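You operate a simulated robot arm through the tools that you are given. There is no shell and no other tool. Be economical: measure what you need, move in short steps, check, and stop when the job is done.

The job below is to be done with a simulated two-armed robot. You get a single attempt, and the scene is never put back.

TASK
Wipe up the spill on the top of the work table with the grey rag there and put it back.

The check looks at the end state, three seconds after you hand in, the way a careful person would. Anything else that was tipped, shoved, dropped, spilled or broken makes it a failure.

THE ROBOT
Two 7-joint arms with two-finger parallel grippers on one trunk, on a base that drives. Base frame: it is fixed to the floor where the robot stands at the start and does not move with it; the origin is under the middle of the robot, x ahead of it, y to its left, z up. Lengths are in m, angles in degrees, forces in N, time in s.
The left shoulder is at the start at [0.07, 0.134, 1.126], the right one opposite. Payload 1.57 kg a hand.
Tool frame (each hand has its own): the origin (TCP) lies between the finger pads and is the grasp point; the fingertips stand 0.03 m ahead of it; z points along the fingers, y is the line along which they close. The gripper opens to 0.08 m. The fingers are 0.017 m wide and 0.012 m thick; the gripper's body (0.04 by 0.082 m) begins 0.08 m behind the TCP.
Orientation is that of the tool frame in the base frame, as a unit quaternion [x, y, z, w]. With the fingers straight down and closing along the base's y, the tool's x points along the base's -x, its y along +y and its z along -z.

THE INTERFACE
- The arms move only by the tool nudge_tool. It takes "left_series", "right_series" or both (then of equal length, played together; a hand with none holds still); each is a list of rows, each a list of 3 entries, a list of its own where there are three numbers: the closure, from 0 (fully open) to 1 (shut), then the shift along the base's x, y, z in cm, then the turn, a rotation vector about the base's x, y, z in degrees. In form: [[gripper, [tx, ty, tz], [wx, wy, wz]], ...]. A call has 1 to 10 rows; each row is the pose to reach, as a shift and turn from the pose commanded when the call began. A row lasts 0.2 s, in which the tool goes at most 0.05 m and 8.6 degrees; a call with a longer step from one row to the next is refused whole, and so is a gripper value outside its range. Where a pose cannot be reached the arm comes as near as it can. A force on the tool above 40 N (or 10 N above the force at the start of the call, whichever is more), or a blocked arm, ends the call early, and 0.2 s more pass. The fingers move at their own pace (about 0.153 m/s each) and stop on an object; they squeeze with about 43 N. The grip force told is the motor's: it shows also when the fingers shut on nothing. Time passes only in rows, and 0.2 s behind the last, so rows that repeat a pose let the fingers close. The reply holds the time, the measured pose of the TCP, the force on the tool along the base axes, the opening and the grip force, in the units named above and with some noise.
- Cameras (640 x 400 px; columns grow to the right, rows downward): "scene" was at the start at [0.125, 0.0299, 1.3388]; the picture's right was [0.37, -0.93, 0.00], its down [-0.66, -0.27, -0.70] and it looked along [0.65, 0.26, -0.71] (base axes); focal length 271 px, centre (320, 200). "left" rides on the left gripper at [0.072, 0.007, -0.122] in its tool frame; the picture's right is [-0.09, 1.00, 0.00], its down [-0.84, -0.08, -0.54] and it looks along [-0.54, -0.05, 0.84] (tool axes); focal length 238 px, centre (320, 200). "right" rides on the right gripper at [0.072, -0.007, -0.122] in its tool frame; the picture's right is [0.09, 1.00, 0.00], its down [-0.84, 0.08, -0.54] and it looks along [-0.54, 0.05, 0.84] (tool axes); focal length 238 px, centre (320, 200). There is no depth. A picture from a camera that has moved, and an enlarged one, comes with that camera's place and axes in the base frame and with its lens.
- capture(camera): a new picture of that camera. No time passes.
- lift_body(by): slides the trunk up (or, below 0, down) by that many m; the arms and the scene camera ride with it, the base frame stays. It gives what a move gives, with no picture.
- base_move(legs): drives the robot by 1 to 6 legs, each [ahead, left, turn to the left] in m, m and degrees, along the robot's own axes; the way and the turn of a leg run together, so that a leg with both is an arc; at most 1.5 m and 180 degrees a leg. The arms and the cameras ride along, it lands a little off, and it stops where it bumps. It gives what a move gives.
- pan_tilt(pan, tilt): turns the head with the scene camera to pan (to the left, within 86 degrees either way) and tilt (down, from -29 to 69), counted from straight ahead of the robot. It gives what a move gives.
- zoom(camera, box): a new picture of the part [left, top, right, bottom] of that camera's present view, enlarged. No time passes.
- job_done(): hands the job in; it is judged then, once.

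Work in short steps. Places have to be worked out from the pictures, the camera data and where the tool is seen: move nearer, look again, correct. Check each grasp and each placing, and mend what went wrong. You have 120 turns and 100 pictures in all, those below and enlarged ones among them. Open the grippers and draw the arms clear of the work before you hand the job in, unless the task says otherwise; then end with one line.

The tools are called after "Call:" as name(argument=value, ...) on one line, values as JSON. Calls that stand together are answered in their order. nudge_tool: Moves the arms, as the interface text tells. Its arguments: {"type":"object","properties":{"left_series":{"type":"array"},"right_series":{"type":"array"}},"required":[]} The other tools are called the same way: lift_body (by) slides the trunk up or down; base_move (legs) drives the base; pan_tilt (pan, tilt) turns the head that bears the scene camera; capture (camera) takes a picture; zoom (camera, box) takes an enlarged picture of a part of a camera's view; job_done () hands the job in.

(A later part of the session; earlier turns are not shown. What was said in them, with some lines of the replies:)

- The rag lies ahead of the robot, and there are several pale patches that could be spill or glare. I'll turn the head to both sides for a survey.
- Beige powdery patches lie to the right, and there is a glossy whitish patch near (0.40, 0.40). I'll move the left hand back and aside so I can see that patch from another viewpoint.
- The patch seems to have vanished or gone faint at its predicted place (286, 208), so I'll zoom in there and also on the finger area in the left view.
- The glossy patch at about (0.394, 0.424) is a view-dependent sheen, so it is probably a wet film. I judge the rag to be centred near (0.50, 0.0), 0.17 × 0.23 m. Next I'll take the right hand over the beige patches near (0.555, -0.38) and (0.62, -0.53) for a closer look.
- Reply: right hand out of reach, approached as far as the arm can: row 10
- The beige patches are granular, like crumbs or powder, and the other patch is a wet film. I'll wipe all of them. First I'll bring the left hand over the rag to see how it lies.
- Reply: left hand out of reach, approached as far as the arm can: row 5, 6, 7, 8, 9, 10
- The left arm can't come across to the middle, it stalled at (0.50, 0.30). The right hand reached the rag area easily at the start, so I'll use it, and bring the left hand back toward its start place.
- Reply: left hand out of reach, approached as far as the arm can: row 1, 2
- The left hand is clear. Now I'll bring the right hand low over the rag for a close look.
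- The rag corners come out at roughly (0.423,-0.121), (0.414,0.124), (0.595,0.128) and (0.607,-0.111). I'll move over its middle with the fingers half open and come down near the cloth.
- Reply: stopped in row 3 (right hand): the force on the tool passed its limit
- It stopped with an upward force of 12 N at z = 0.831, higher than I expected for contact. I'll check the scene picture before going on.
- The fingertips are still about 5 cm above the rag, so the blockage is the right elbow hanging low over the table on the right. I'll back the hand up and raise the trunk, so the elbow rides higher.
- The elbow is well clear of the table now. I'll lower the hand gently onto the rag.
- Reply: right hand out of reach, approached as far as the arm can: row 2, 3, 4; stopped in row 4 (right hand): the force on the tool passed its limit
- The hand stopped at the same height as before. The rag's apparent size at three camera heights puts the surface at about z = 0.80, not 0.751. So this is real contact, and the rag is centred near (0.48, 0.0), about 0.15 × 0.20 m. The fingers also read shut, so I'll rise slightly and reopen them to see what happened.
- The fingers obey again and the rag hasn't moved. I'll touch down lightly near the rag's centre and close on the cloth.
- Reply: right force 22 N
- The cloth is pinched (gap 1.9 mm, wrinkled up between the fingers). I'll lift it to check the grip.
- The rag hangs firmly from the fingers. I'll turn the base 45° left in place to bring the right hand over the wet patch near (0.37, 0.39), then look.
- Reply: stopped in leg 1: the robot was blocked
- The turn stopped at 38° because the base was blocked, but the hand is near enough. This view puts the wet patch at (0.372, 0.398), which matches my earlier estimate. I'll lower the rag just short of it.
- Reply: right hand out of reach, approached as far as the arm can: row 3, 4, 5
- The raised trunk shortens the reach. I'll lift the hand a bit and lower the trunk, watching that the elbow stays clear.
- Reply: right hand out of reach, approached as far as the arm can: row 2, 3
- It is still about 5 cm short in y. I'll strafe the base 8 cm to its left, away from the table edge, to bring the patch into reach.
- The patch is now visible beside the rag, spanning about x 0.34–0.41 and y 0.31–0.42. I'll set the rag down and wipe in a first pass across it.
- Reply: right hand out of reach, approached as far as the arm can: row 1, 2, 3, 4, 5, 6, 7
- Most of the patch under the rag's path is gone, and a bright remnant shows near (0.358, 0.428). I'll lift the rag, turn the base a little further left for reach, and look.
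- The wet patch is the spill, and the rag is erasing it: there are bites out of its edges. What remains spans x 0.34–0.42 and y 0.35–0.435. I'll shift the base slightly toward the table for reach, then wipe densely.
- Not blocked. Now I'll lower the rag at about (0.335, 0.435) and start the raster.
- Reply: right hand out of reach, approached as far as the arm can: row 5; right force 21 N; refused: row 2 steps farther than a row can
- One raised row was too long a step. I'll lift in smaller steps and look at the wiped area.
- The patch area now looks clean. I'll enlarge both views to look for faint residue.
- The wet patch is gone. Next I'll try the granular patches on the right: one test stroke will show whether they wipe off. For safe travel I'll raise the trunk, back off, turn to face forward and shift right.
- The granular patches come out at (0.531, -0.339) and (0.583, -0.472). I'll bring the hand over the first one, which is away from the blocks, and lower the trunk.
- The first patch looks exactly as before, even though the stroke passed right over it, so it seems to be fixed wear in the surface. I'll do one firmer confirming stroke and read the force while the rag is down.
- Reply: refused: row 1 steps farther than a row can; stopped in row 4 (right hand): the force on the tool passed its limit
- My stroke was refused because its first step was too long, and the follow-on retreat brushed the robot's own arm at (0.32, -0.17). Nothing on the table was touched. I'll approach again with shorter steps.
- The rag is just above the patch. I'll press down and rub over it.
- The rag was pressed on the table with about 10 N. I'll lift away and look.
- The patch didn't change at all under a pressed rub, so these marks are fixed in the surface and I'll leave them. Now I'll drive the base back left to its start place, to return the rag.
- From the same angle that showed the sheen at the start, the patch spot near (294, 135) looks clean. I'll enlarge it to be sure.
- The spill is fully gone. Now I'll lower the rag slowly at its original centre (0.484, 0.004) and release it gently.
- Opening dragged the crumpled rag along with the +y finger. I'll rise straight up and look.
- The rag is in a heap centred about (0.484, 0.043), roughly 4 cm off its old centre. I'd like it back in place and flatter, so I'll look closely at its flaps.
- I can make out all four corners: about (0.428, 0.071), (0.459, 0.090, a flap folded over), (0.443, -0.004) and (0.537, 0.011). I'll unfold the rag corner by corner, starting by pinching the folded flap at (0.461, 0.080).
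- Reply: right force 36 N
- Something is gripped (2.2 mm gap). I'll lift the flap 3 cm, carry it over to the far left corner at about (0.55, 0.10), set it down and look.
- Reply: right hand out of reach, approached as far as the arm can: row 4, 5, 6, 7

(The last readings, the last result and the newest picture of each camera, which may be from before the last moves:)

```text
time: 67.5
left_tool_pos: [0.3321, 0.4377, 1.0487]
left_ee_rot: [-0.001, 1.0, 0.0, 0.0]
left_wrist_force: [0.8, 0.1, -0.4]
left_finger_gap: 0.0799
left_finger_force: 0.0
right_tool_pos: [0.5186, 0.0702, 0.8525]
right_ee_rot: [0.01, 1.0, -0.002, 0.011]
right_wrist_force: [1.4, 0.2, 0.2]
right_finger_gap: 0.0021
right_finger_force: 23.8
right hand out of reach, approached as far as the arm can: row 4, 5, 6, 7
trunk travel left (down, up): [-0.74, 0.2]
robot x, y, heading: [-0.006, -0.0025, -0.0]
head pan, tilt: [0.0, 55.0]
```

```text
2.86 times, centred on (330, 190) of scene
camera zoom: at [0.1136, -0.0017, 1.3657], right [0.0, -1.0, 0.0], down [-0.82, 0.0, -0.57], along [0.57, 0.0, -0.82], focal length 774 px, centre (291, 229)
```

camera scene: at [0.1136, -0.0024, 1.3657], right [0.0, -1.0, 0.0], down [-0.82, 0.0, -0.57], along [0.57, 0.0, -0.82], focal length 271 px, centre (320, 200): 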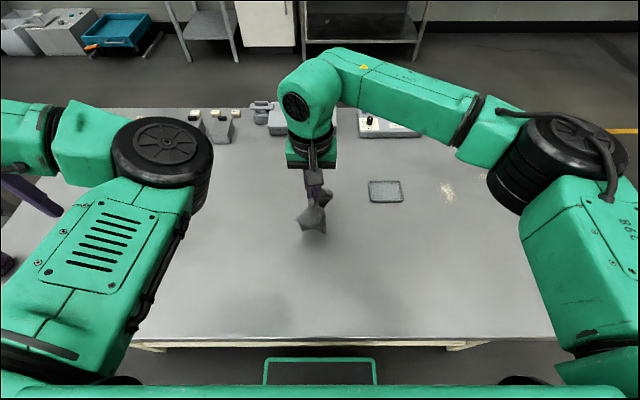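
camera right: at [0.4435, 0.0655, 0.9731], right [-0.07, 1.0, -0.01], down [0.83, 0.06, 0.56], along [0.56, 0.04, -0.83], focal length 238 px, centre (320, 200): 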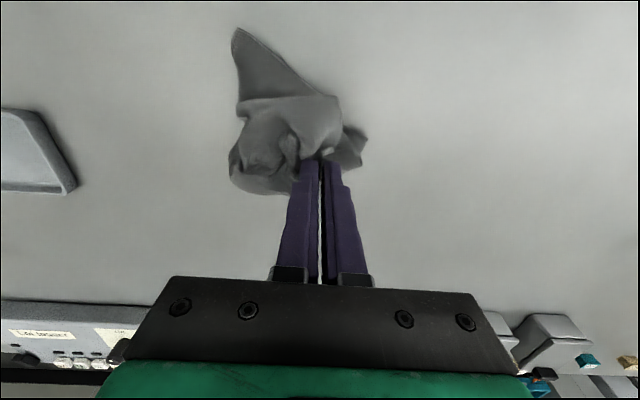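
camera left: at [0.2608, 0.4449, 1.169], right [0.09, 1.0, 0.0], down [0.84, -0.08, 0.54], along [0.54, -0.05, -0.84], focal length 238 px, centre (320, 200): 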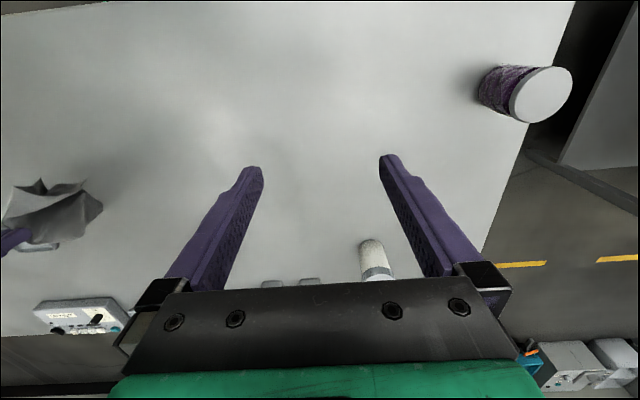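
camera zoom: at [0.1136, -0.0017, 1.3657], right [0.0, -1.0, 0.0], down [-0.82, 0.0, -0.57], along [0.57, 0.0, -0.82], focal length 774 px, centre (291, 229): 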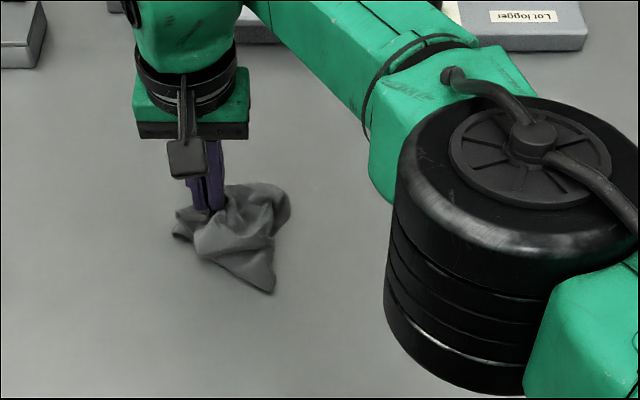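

The arm is at its reach limit there. I'll lift the rag clear by this corner, shift the base 13 cm left for reach, and look at how it hangs.

Call:
nudge_tool(right_series=[[1, [-1, 0, 4], [0, 0, 0]], [1, [-2, 0, 8], [0, 0, 0]], [1, [-4, 0, 12], [0, 0, 0]], [1, [-5, 0, 16], [0, 0, 0]], [1, [-5, 0, 20], [0, 0, 0]]])

Call:
base_move(legs=[[0, 0.13, 0]])

Call:
capture(camera="scene")

Call:
capture(camera="left")

```text
time: 68.7
left_tool_pos: [0.3324, 0.4394, 1.0479]
left_ee_rot: [0.0, 1.0, -0.001, 0.001]
left_wrist_force: [-0.3, -0.4, 0.2]
left_finger_gap: 0.08
left_finger_force: 0.0
right_tool_pos: [0.4676, 0.0681, 1.0526]
right_ee_rot: [0.011, 1.0, -0.003, 0.012]
right_wrist_force: [-0.5, 0.2, -0.9]
right_finger_gap: 0.0021
right_finger_force: 23.9
trunk travel left (down, up): [-0.74, 0.2]
robot x, y, heading: [-0.0095, -0.0013, -0.1]
head pan, tilt: [0.0, 55.0]
```

```text
time: 70.0
left_tool_pos: [0.3322, 0.5683, 1.0482]
left_ee_rot: [-0.001, 1.0, 0.001, 0.001]
left_wrist_force: [0.4, 0.8, 0.0]
left_finger_gap: 0.0801
left_finger_force: 0.0
right_tool_pos: [0.4673, 0.1983, 1.0516]
right_ee_rot: [0.01, 1.0, -0.002, 0.011]
right_wrist_force: [0.8, 0.1, -0.2]
right_finger_gap: 0.0022
right_finger_force: 23.3
trunk travel left (down, up): [-0.74, 0.2]
robot x, y, heading: [-0.0078, 0.1319, -0.2]
head pan, tilt: [0.0, 55.0]
```

```text
33 pictures are left
camera scene: at [0.1138, 0.1274, 1.3657], right [0.0, -1.0, 0.0], down [-0.82, 0.0, -0.57], along [0.57, 0.0, -0.82], focal length 271 px, centre (320, 200)
```

scene: 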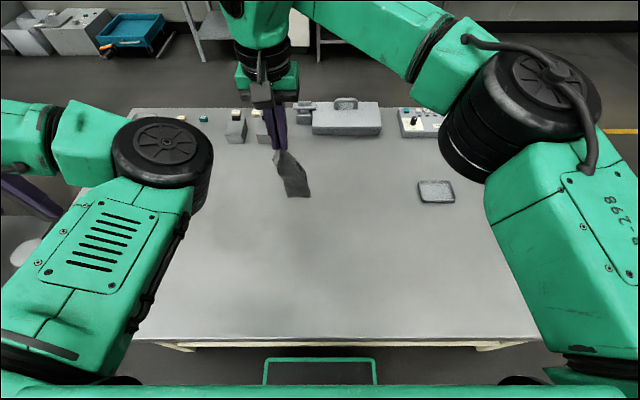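

```text
32 pictures are left
camera left: at [0.2604, 0.575, 1.1693], right [0.09, 1.0, 0.0], down [0.84, -0.08, 0.54], along [0.54, -0.05, -0.84], focal length 238 px, centre (320, 200)
```

left: 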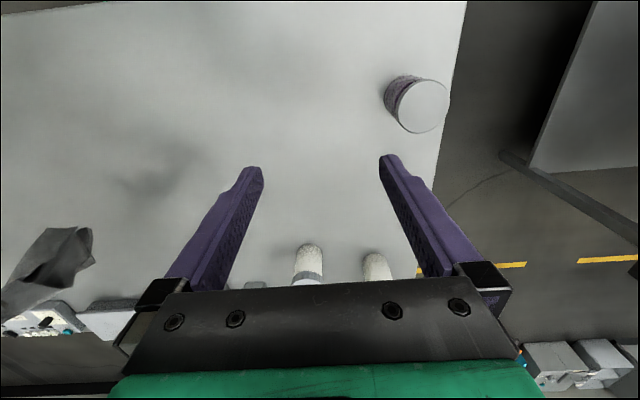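

The rag hangs as a strip about 0.2 m long. I'll carry it to the right end of its old footprint and let its tail settle there, then lay it down toward +y in an arc so it spreads out.

Call:
nudge_tool(right_series=[[1, [0.5, -4.5, 1], [0, 0, 0]], [1, [1, -9, 1], [0, 0, 0]], [1, [1.5, -13.5, 1], [0, 0, 0]], [1, [1.8, -18, 1], [0, 0, 0]], [1, [1.8, -22.5, 1], [0, 0, 0]], [1, [1.8, -26, 1], [0, 0, 0]], [1, [1.8, -27.5, 1], [0, 0, 0]], [1, [1.8, -27.5, -0.5], [0, 0, 0]], [1, [1.8, -27.5, -2], [0, 0, 0]]])

Call:
zoom(camera="scene", box=[250, 90, 490, 260])

```text
time: 72.0
left_tool_pos: [0.333, 0.5698, 1.0481]
left_ee_rot: [-0.002, 1.0, 0.0, 0.001]
left_wrist_force: [-0.1, -0.3, 0.8]
left_finger_gap: 0.0801
left_finger_force: 0.1
right_tool_pos: [0.4866, -0.0776, 1.0324]
right_ee_rot: [0.009, 1.0, -0.002, 0.011]
right_wrist_force: [0.1, 0.1, -0.7]
right_finger_gap: 0.0021
right_finger_force: 23.8
trunk travel left (down, up): [-0.74, 0.2]
robot x, y, heading: [-0.0059, 0.1303, 0.2]
head pan, tilt: [0.0, 55.0]
```

```text
2.35 times, centred on (370, 175) of scene
camera zoom: at [0.1141, 0.1289, 1.3657], right [0.0, -1.0, 0.0], down [-0.82, 0.0, -0.57], along [0.57, 0.0, -0.82], focal length 638 px, centre (202, 259)
```

zoom: 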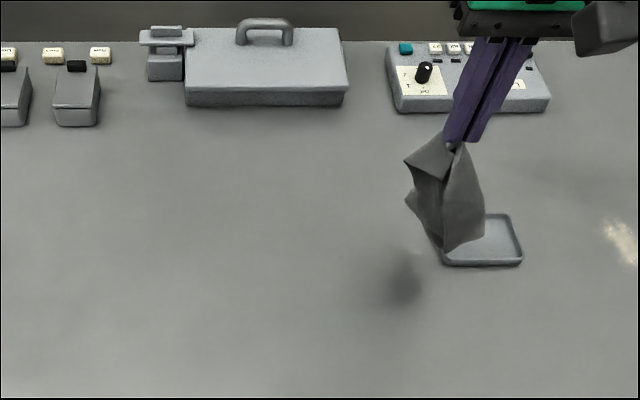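

The rag appears held mid-edge and hangs about 15 cm below the fingertips, which is its short dimension. So I'll lay it along x instead, with the tail at the far edge (x ≈ 0.555) and the hand ending at the near edge (x ≈ 0.41), both at y ≈ 0.

Call:
nudge_tool(right_series=[[1, [2, 4, 0], [0, 0, 0]], [1, [5, 7.5, 0], [0, 0, 0]], [1, [5.8, 7.8, -2], [0, 0, 0]], [1, [5.8, 7.8, -4.2], [0, 0, 0]], [1, [5.8, 7.8, -4.7], [0, 0, 0]]])

Call:
zoom(camera="scene", box=[250, 90, 490, 260])

```text
time: 73.2
left_tool_pos: [0.3331, 0.5709, 1.0484]
left_ee_rot: [-0.001, 1.0, -0.001, 0.002]
left_wrist_force: [0.2, -0.4, -0.1]
left_finger_gap: 0.08
left_finger_force: 0.0
right_tool_pos: [0.5445, 0.002, 0.9852]
right_ee_rot: [0.01, 1.0, -0.003, 0.011]
right_wrist_force: [-0.7, 0.1, 0.4]
right_finger_gap: 0.0019
right_finger_force: 24.2
trunk travel left (down, up): [-0.74, 0.2]
robot x, y, heading: [-0.0079, 0.1303, -0.1]
head pan, tilt: [0.0, 55.0]
```

```text
2.35 times, centred on (370, 175) of scene
camera zoom: at [0.114, 0.1299, 1.3657], right [0.0, -1.0, 0.0], down [-0.82, 0.0, -0.57], along [0.57, 0.0, -0.82], focal length 638 px, centre (202, 259)
```

zoom: 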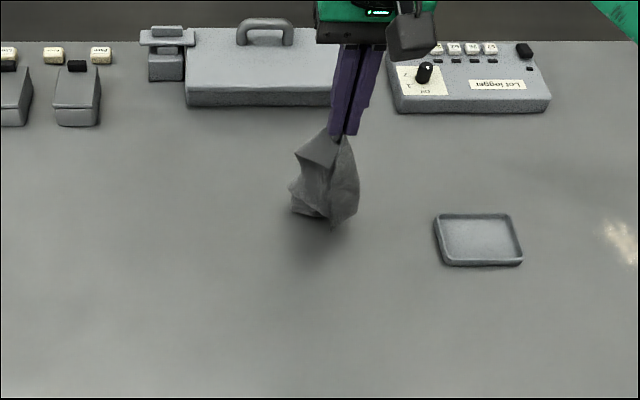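

The tail is just touching the table. Now the arc toward the robot, ending with the fingers low.

Call:
nudge_tool(right_series=[[1, [-0.5, 0, -1], [0, 0, 0]], [1, [-4.3, 0, -2], [0, 0, 0]], [1, [-7.8, 0, -4.3], [0, 0, 0]], [1, [-10.8, 0, -7.4], [0, 0, 0]], [1, [-12.9, 0, -11.4], [0, 0, 0]], [1, [-13.4, 0, -14.6], [0, 0, 0]]])

Call:
zoom(camera="scene", box=[250, 90, 490, 260])

Call:
capture(camera="right")

```text
time: 74.5
left_tool_pos: [0.3331, 0.5693, 1.048]
left_ee_rot: [-0.001, 1.0, 0.0, -0.001]
left_wrist_force: [0.1, -0.1, 0.4]
left_finger_gap: 0.0801
left_finger_force: 0.1
right_tool_pos: [0.4136, 0.0031, 0.8383]
right_ee_rot: [0.01, 1.0, -0.003, 0.011]
right_wrist_force: [0.8, 0.9, 0.0]
right_finger_gap: 0.0021
right_finger_force: 24.1
trunk travel left (down, up): [-0.74, 0.2]
robot x, y, heading: [-0.0077, 0.1303, -0.2]
head pan, tilt: [0.0, 55.0]
```

```text
2.35 times, centred on (370, 175) of scene
camera zoom: at [0.1143, 0.1292, 1.3657], right [0.0, -1.0, 0.0], down [-0.82, 0.0, -0.57], along [0.57, 0.0, -0.82], focal length 638 px, centre (202, 259)
```

zoom: 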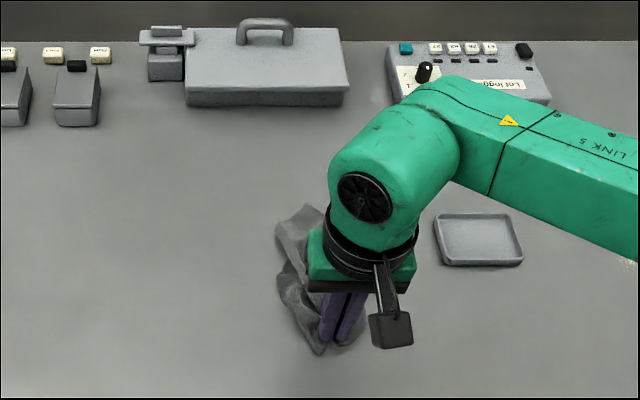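

```text
28 pictures are left
camera right: at [0.3375, -0.0019, 0.9597], right [-0.07, 1.0, -0.01], down [0.83, 0.06, 0.56], along [0.56, 0.04, -0.83], focal length 238 px, centre (320, 200)
```

right: 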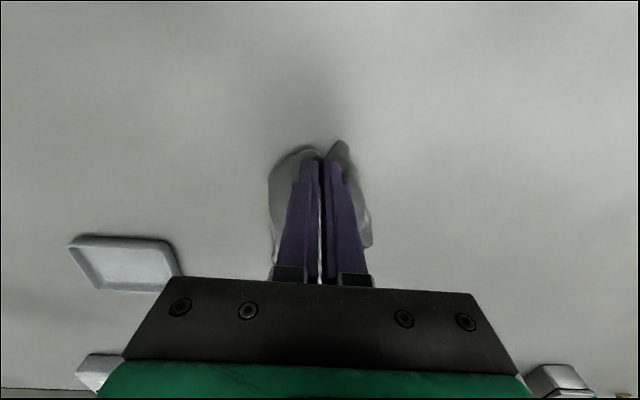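

The rag is laid out from x ≈ 0.41 to 0.55. I'll release with only a small opening so it isn't dragged, and then rise.

Call:
nudge_tool(right_series=[[0.85, [0, 0, 0], [0, 0, 0]], [0.8, [0, 0, 0], [0, 0, 0]], [0.8, [0, 0, 2], [0, 0, 0]], [0.8, [0, 0, 5], [0, 0, 0]], [0.6, [-2, 0, 9], [0, 0, 0]], [0.4, [-3, 0, 13], [0, 0, 0]], [0, [-4, 0, 16], [0, 0, 0]]])

Call:
capture(camera="right")

```text
time: 76.2
left_tool_pos: [0.3325, 0.5703, 1.0477]
left_ee_rot: [-0.001, 1.0, 0.0, 0.0]
left_wrist_force: [0.8, -0.3, -0.6]
left_finger_gap: 0.0801
left_finger_force: 0.0
right_tool_pos: [0.3692, 0.0048, 1.0027]
right_ee_rot: [0.009, 1.0, -0.003, 0.011]
right_wrist_force: [-0.1, 0.2, 0.5]
right_finger_gap: 0.0799
right_finger_force: 0.1
trunk travel left (down, up): [-0.74, 0.2]
robot x, y, heading: [-0.0068, 0.1286, -0.4]
head pan, tilt: [0.0, 55.0]
```

```text
27 pictures are left
camera right: at [0.2937, 0.0008, 1.1217], right [-0.07, 1.0, -0.01], down [0.83, 0.06, 0.56], along [0.56, 0.03, -0.83], focal length 238 px, centre (320, 200)
```

right: 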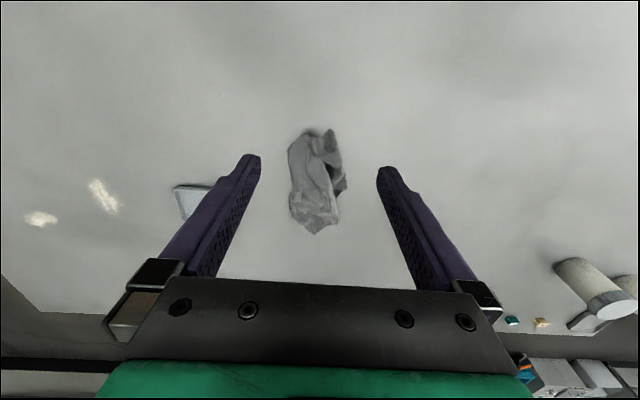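

Call:
zoom(camera="right", box=[250, 110, 390, 250])

Call:
zoom(camera="scene", box=[300, 130, 440, 250])

```text
2.86 times, centred on (320, 180) of right
camera zoom: at [0.2937, 0.0008, 1.1217], right [-0.07, 1.0, -0.01], down [0.83, 0.06, 0.56], along [0.56, 0.03, -0.83], focal length 681 px, centre (320, 257)
```

zoom: 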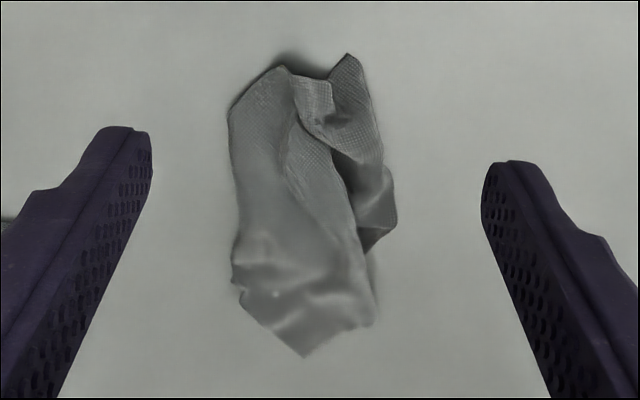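

```text
3.33 times, centred on (370, 190) of scene
camera zoom: at [0.1134, 0.1295, 1.3657], right [0.0, -1.0, 0.0], down [-0.82, 0.0, -0.57], along [0.57, 0.0, -0.82], focal length 903 px, centre (153, 233)
```

zoom: 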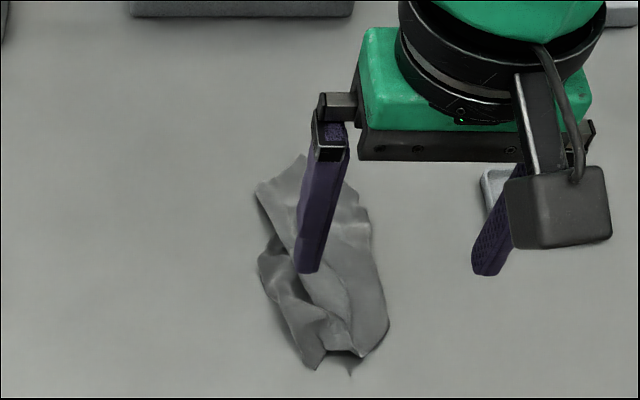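

The rag now lies at x 0.40–0.585, y -0.04–0.05, centred about (0.485, 0.005), which is within a centimetre of its old centre. I'll draw both hands up and clear and take a last look round.

Call:
nudge_tool(right_series=[[0, [0, -4, 2], [0, 0, 0]], [0, [-1, -8, 4], [0, 0, 0]], [0, [-2, -12, 6], [0, 0, 0]], [0, [-3, -16, 8], [0, 0, 0]], [0, [-4, -20, 10], [0, 0, 0]], [0, [-5, -24, 11], [0, 0, 0]]], left_series=[[0, [-2, 0, 2], [0, 0, 0]], [0, [-4, 0, 4], [0, 0, 0]], [0, [-6, 0, 6], [0, 0, 0]], [0, [-8, 0, 8], [0, 0, 0]], [0, [-10, 0, 8], [0, 0, 0]], [0, [-12, 0, 8], [0, 0, 0]]])

Call:
capture(camera="scene")

Call:
capture(camera="right")

Call:
capture(camera="left")

```text
time: 77.5
left_tool_pos: [0.2136, 0.5701, 1.128]
left_ee_rot: [0.0, 1.0, -0.001, 0.0]
left_wrist_force: [0.0, -0.6, 0.3]
left_finger_gap: 0.0798
left_finger_force: 0.0
right_tool_pos: [0.3182, -0.2217, 1.061]
right_ee_rot: [0.007, 0.998, -0.001, -0.069]
right_wrist_force: [-0.8, 0.1, -1.0]
right_finger_gap: 0.0799
right_finger_force: 0.0
right hand out of reach, approached as far as the arm can: row 6
trunk travel left (down, up): [-0.74, 0.2]
robot x, y, heading: [-0.0112, 0.1276, -0.4]
head pan, tilt: [0.0, 55.0]
```

```text
24 pictures are left
camera scene: at [0.1142, 0.1291, 1.3657], right [0.0, -1.0, 0.0], down [-0.82, 0.0, -0.57], along [0.57, 0.0, -0.82], focal length 271 px, centre (320, 200)
```

scene: 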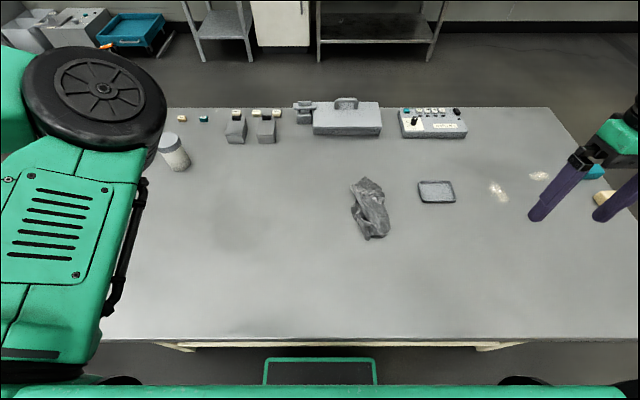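

```text
23 pictures are left
camera right: at [0.2628, -0.2262, 1.1926], right [-0.08, 1.0, 0.01], down [0.9, 0.07, 0.42], along [0.42, 0.04, -0.91], focal length 238 px, centre (320, 200)
```

right: 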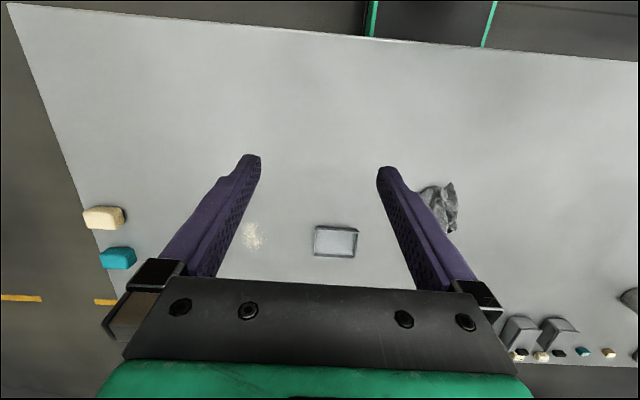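

```text
22 pictures are left
camera left: at [0.1414, 0.5769, 1.2493], right [0.09, 1.0, 0.0], down [0.84, -0.08, 0.54], along [0.54, -0.05, -0.84], focal length 238 px, centre (320, 200)
```

left: 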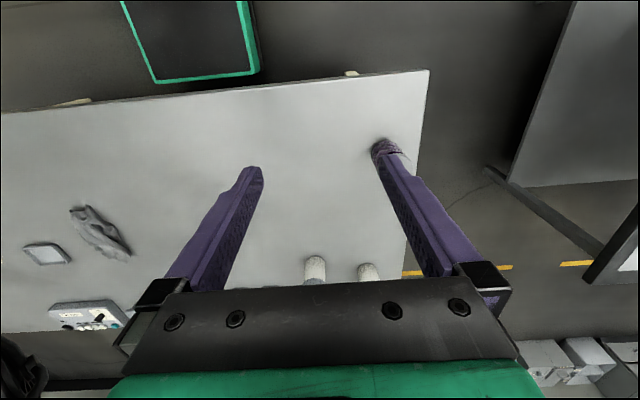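

The spill is gone, the rag is centred at about (0.48, 0.0) where it was, everything else stands as before, and both hands are open and clear. I'm handing in.

Call:
job_done()

```text
The job is handed in.
```

I wiped up the wet spill and put the grey rag back within about a centimetre of where it was, though it lies folded, not flat; two pale marks on the right didn't come off (I rubbed only one), so I left them as part of the table.
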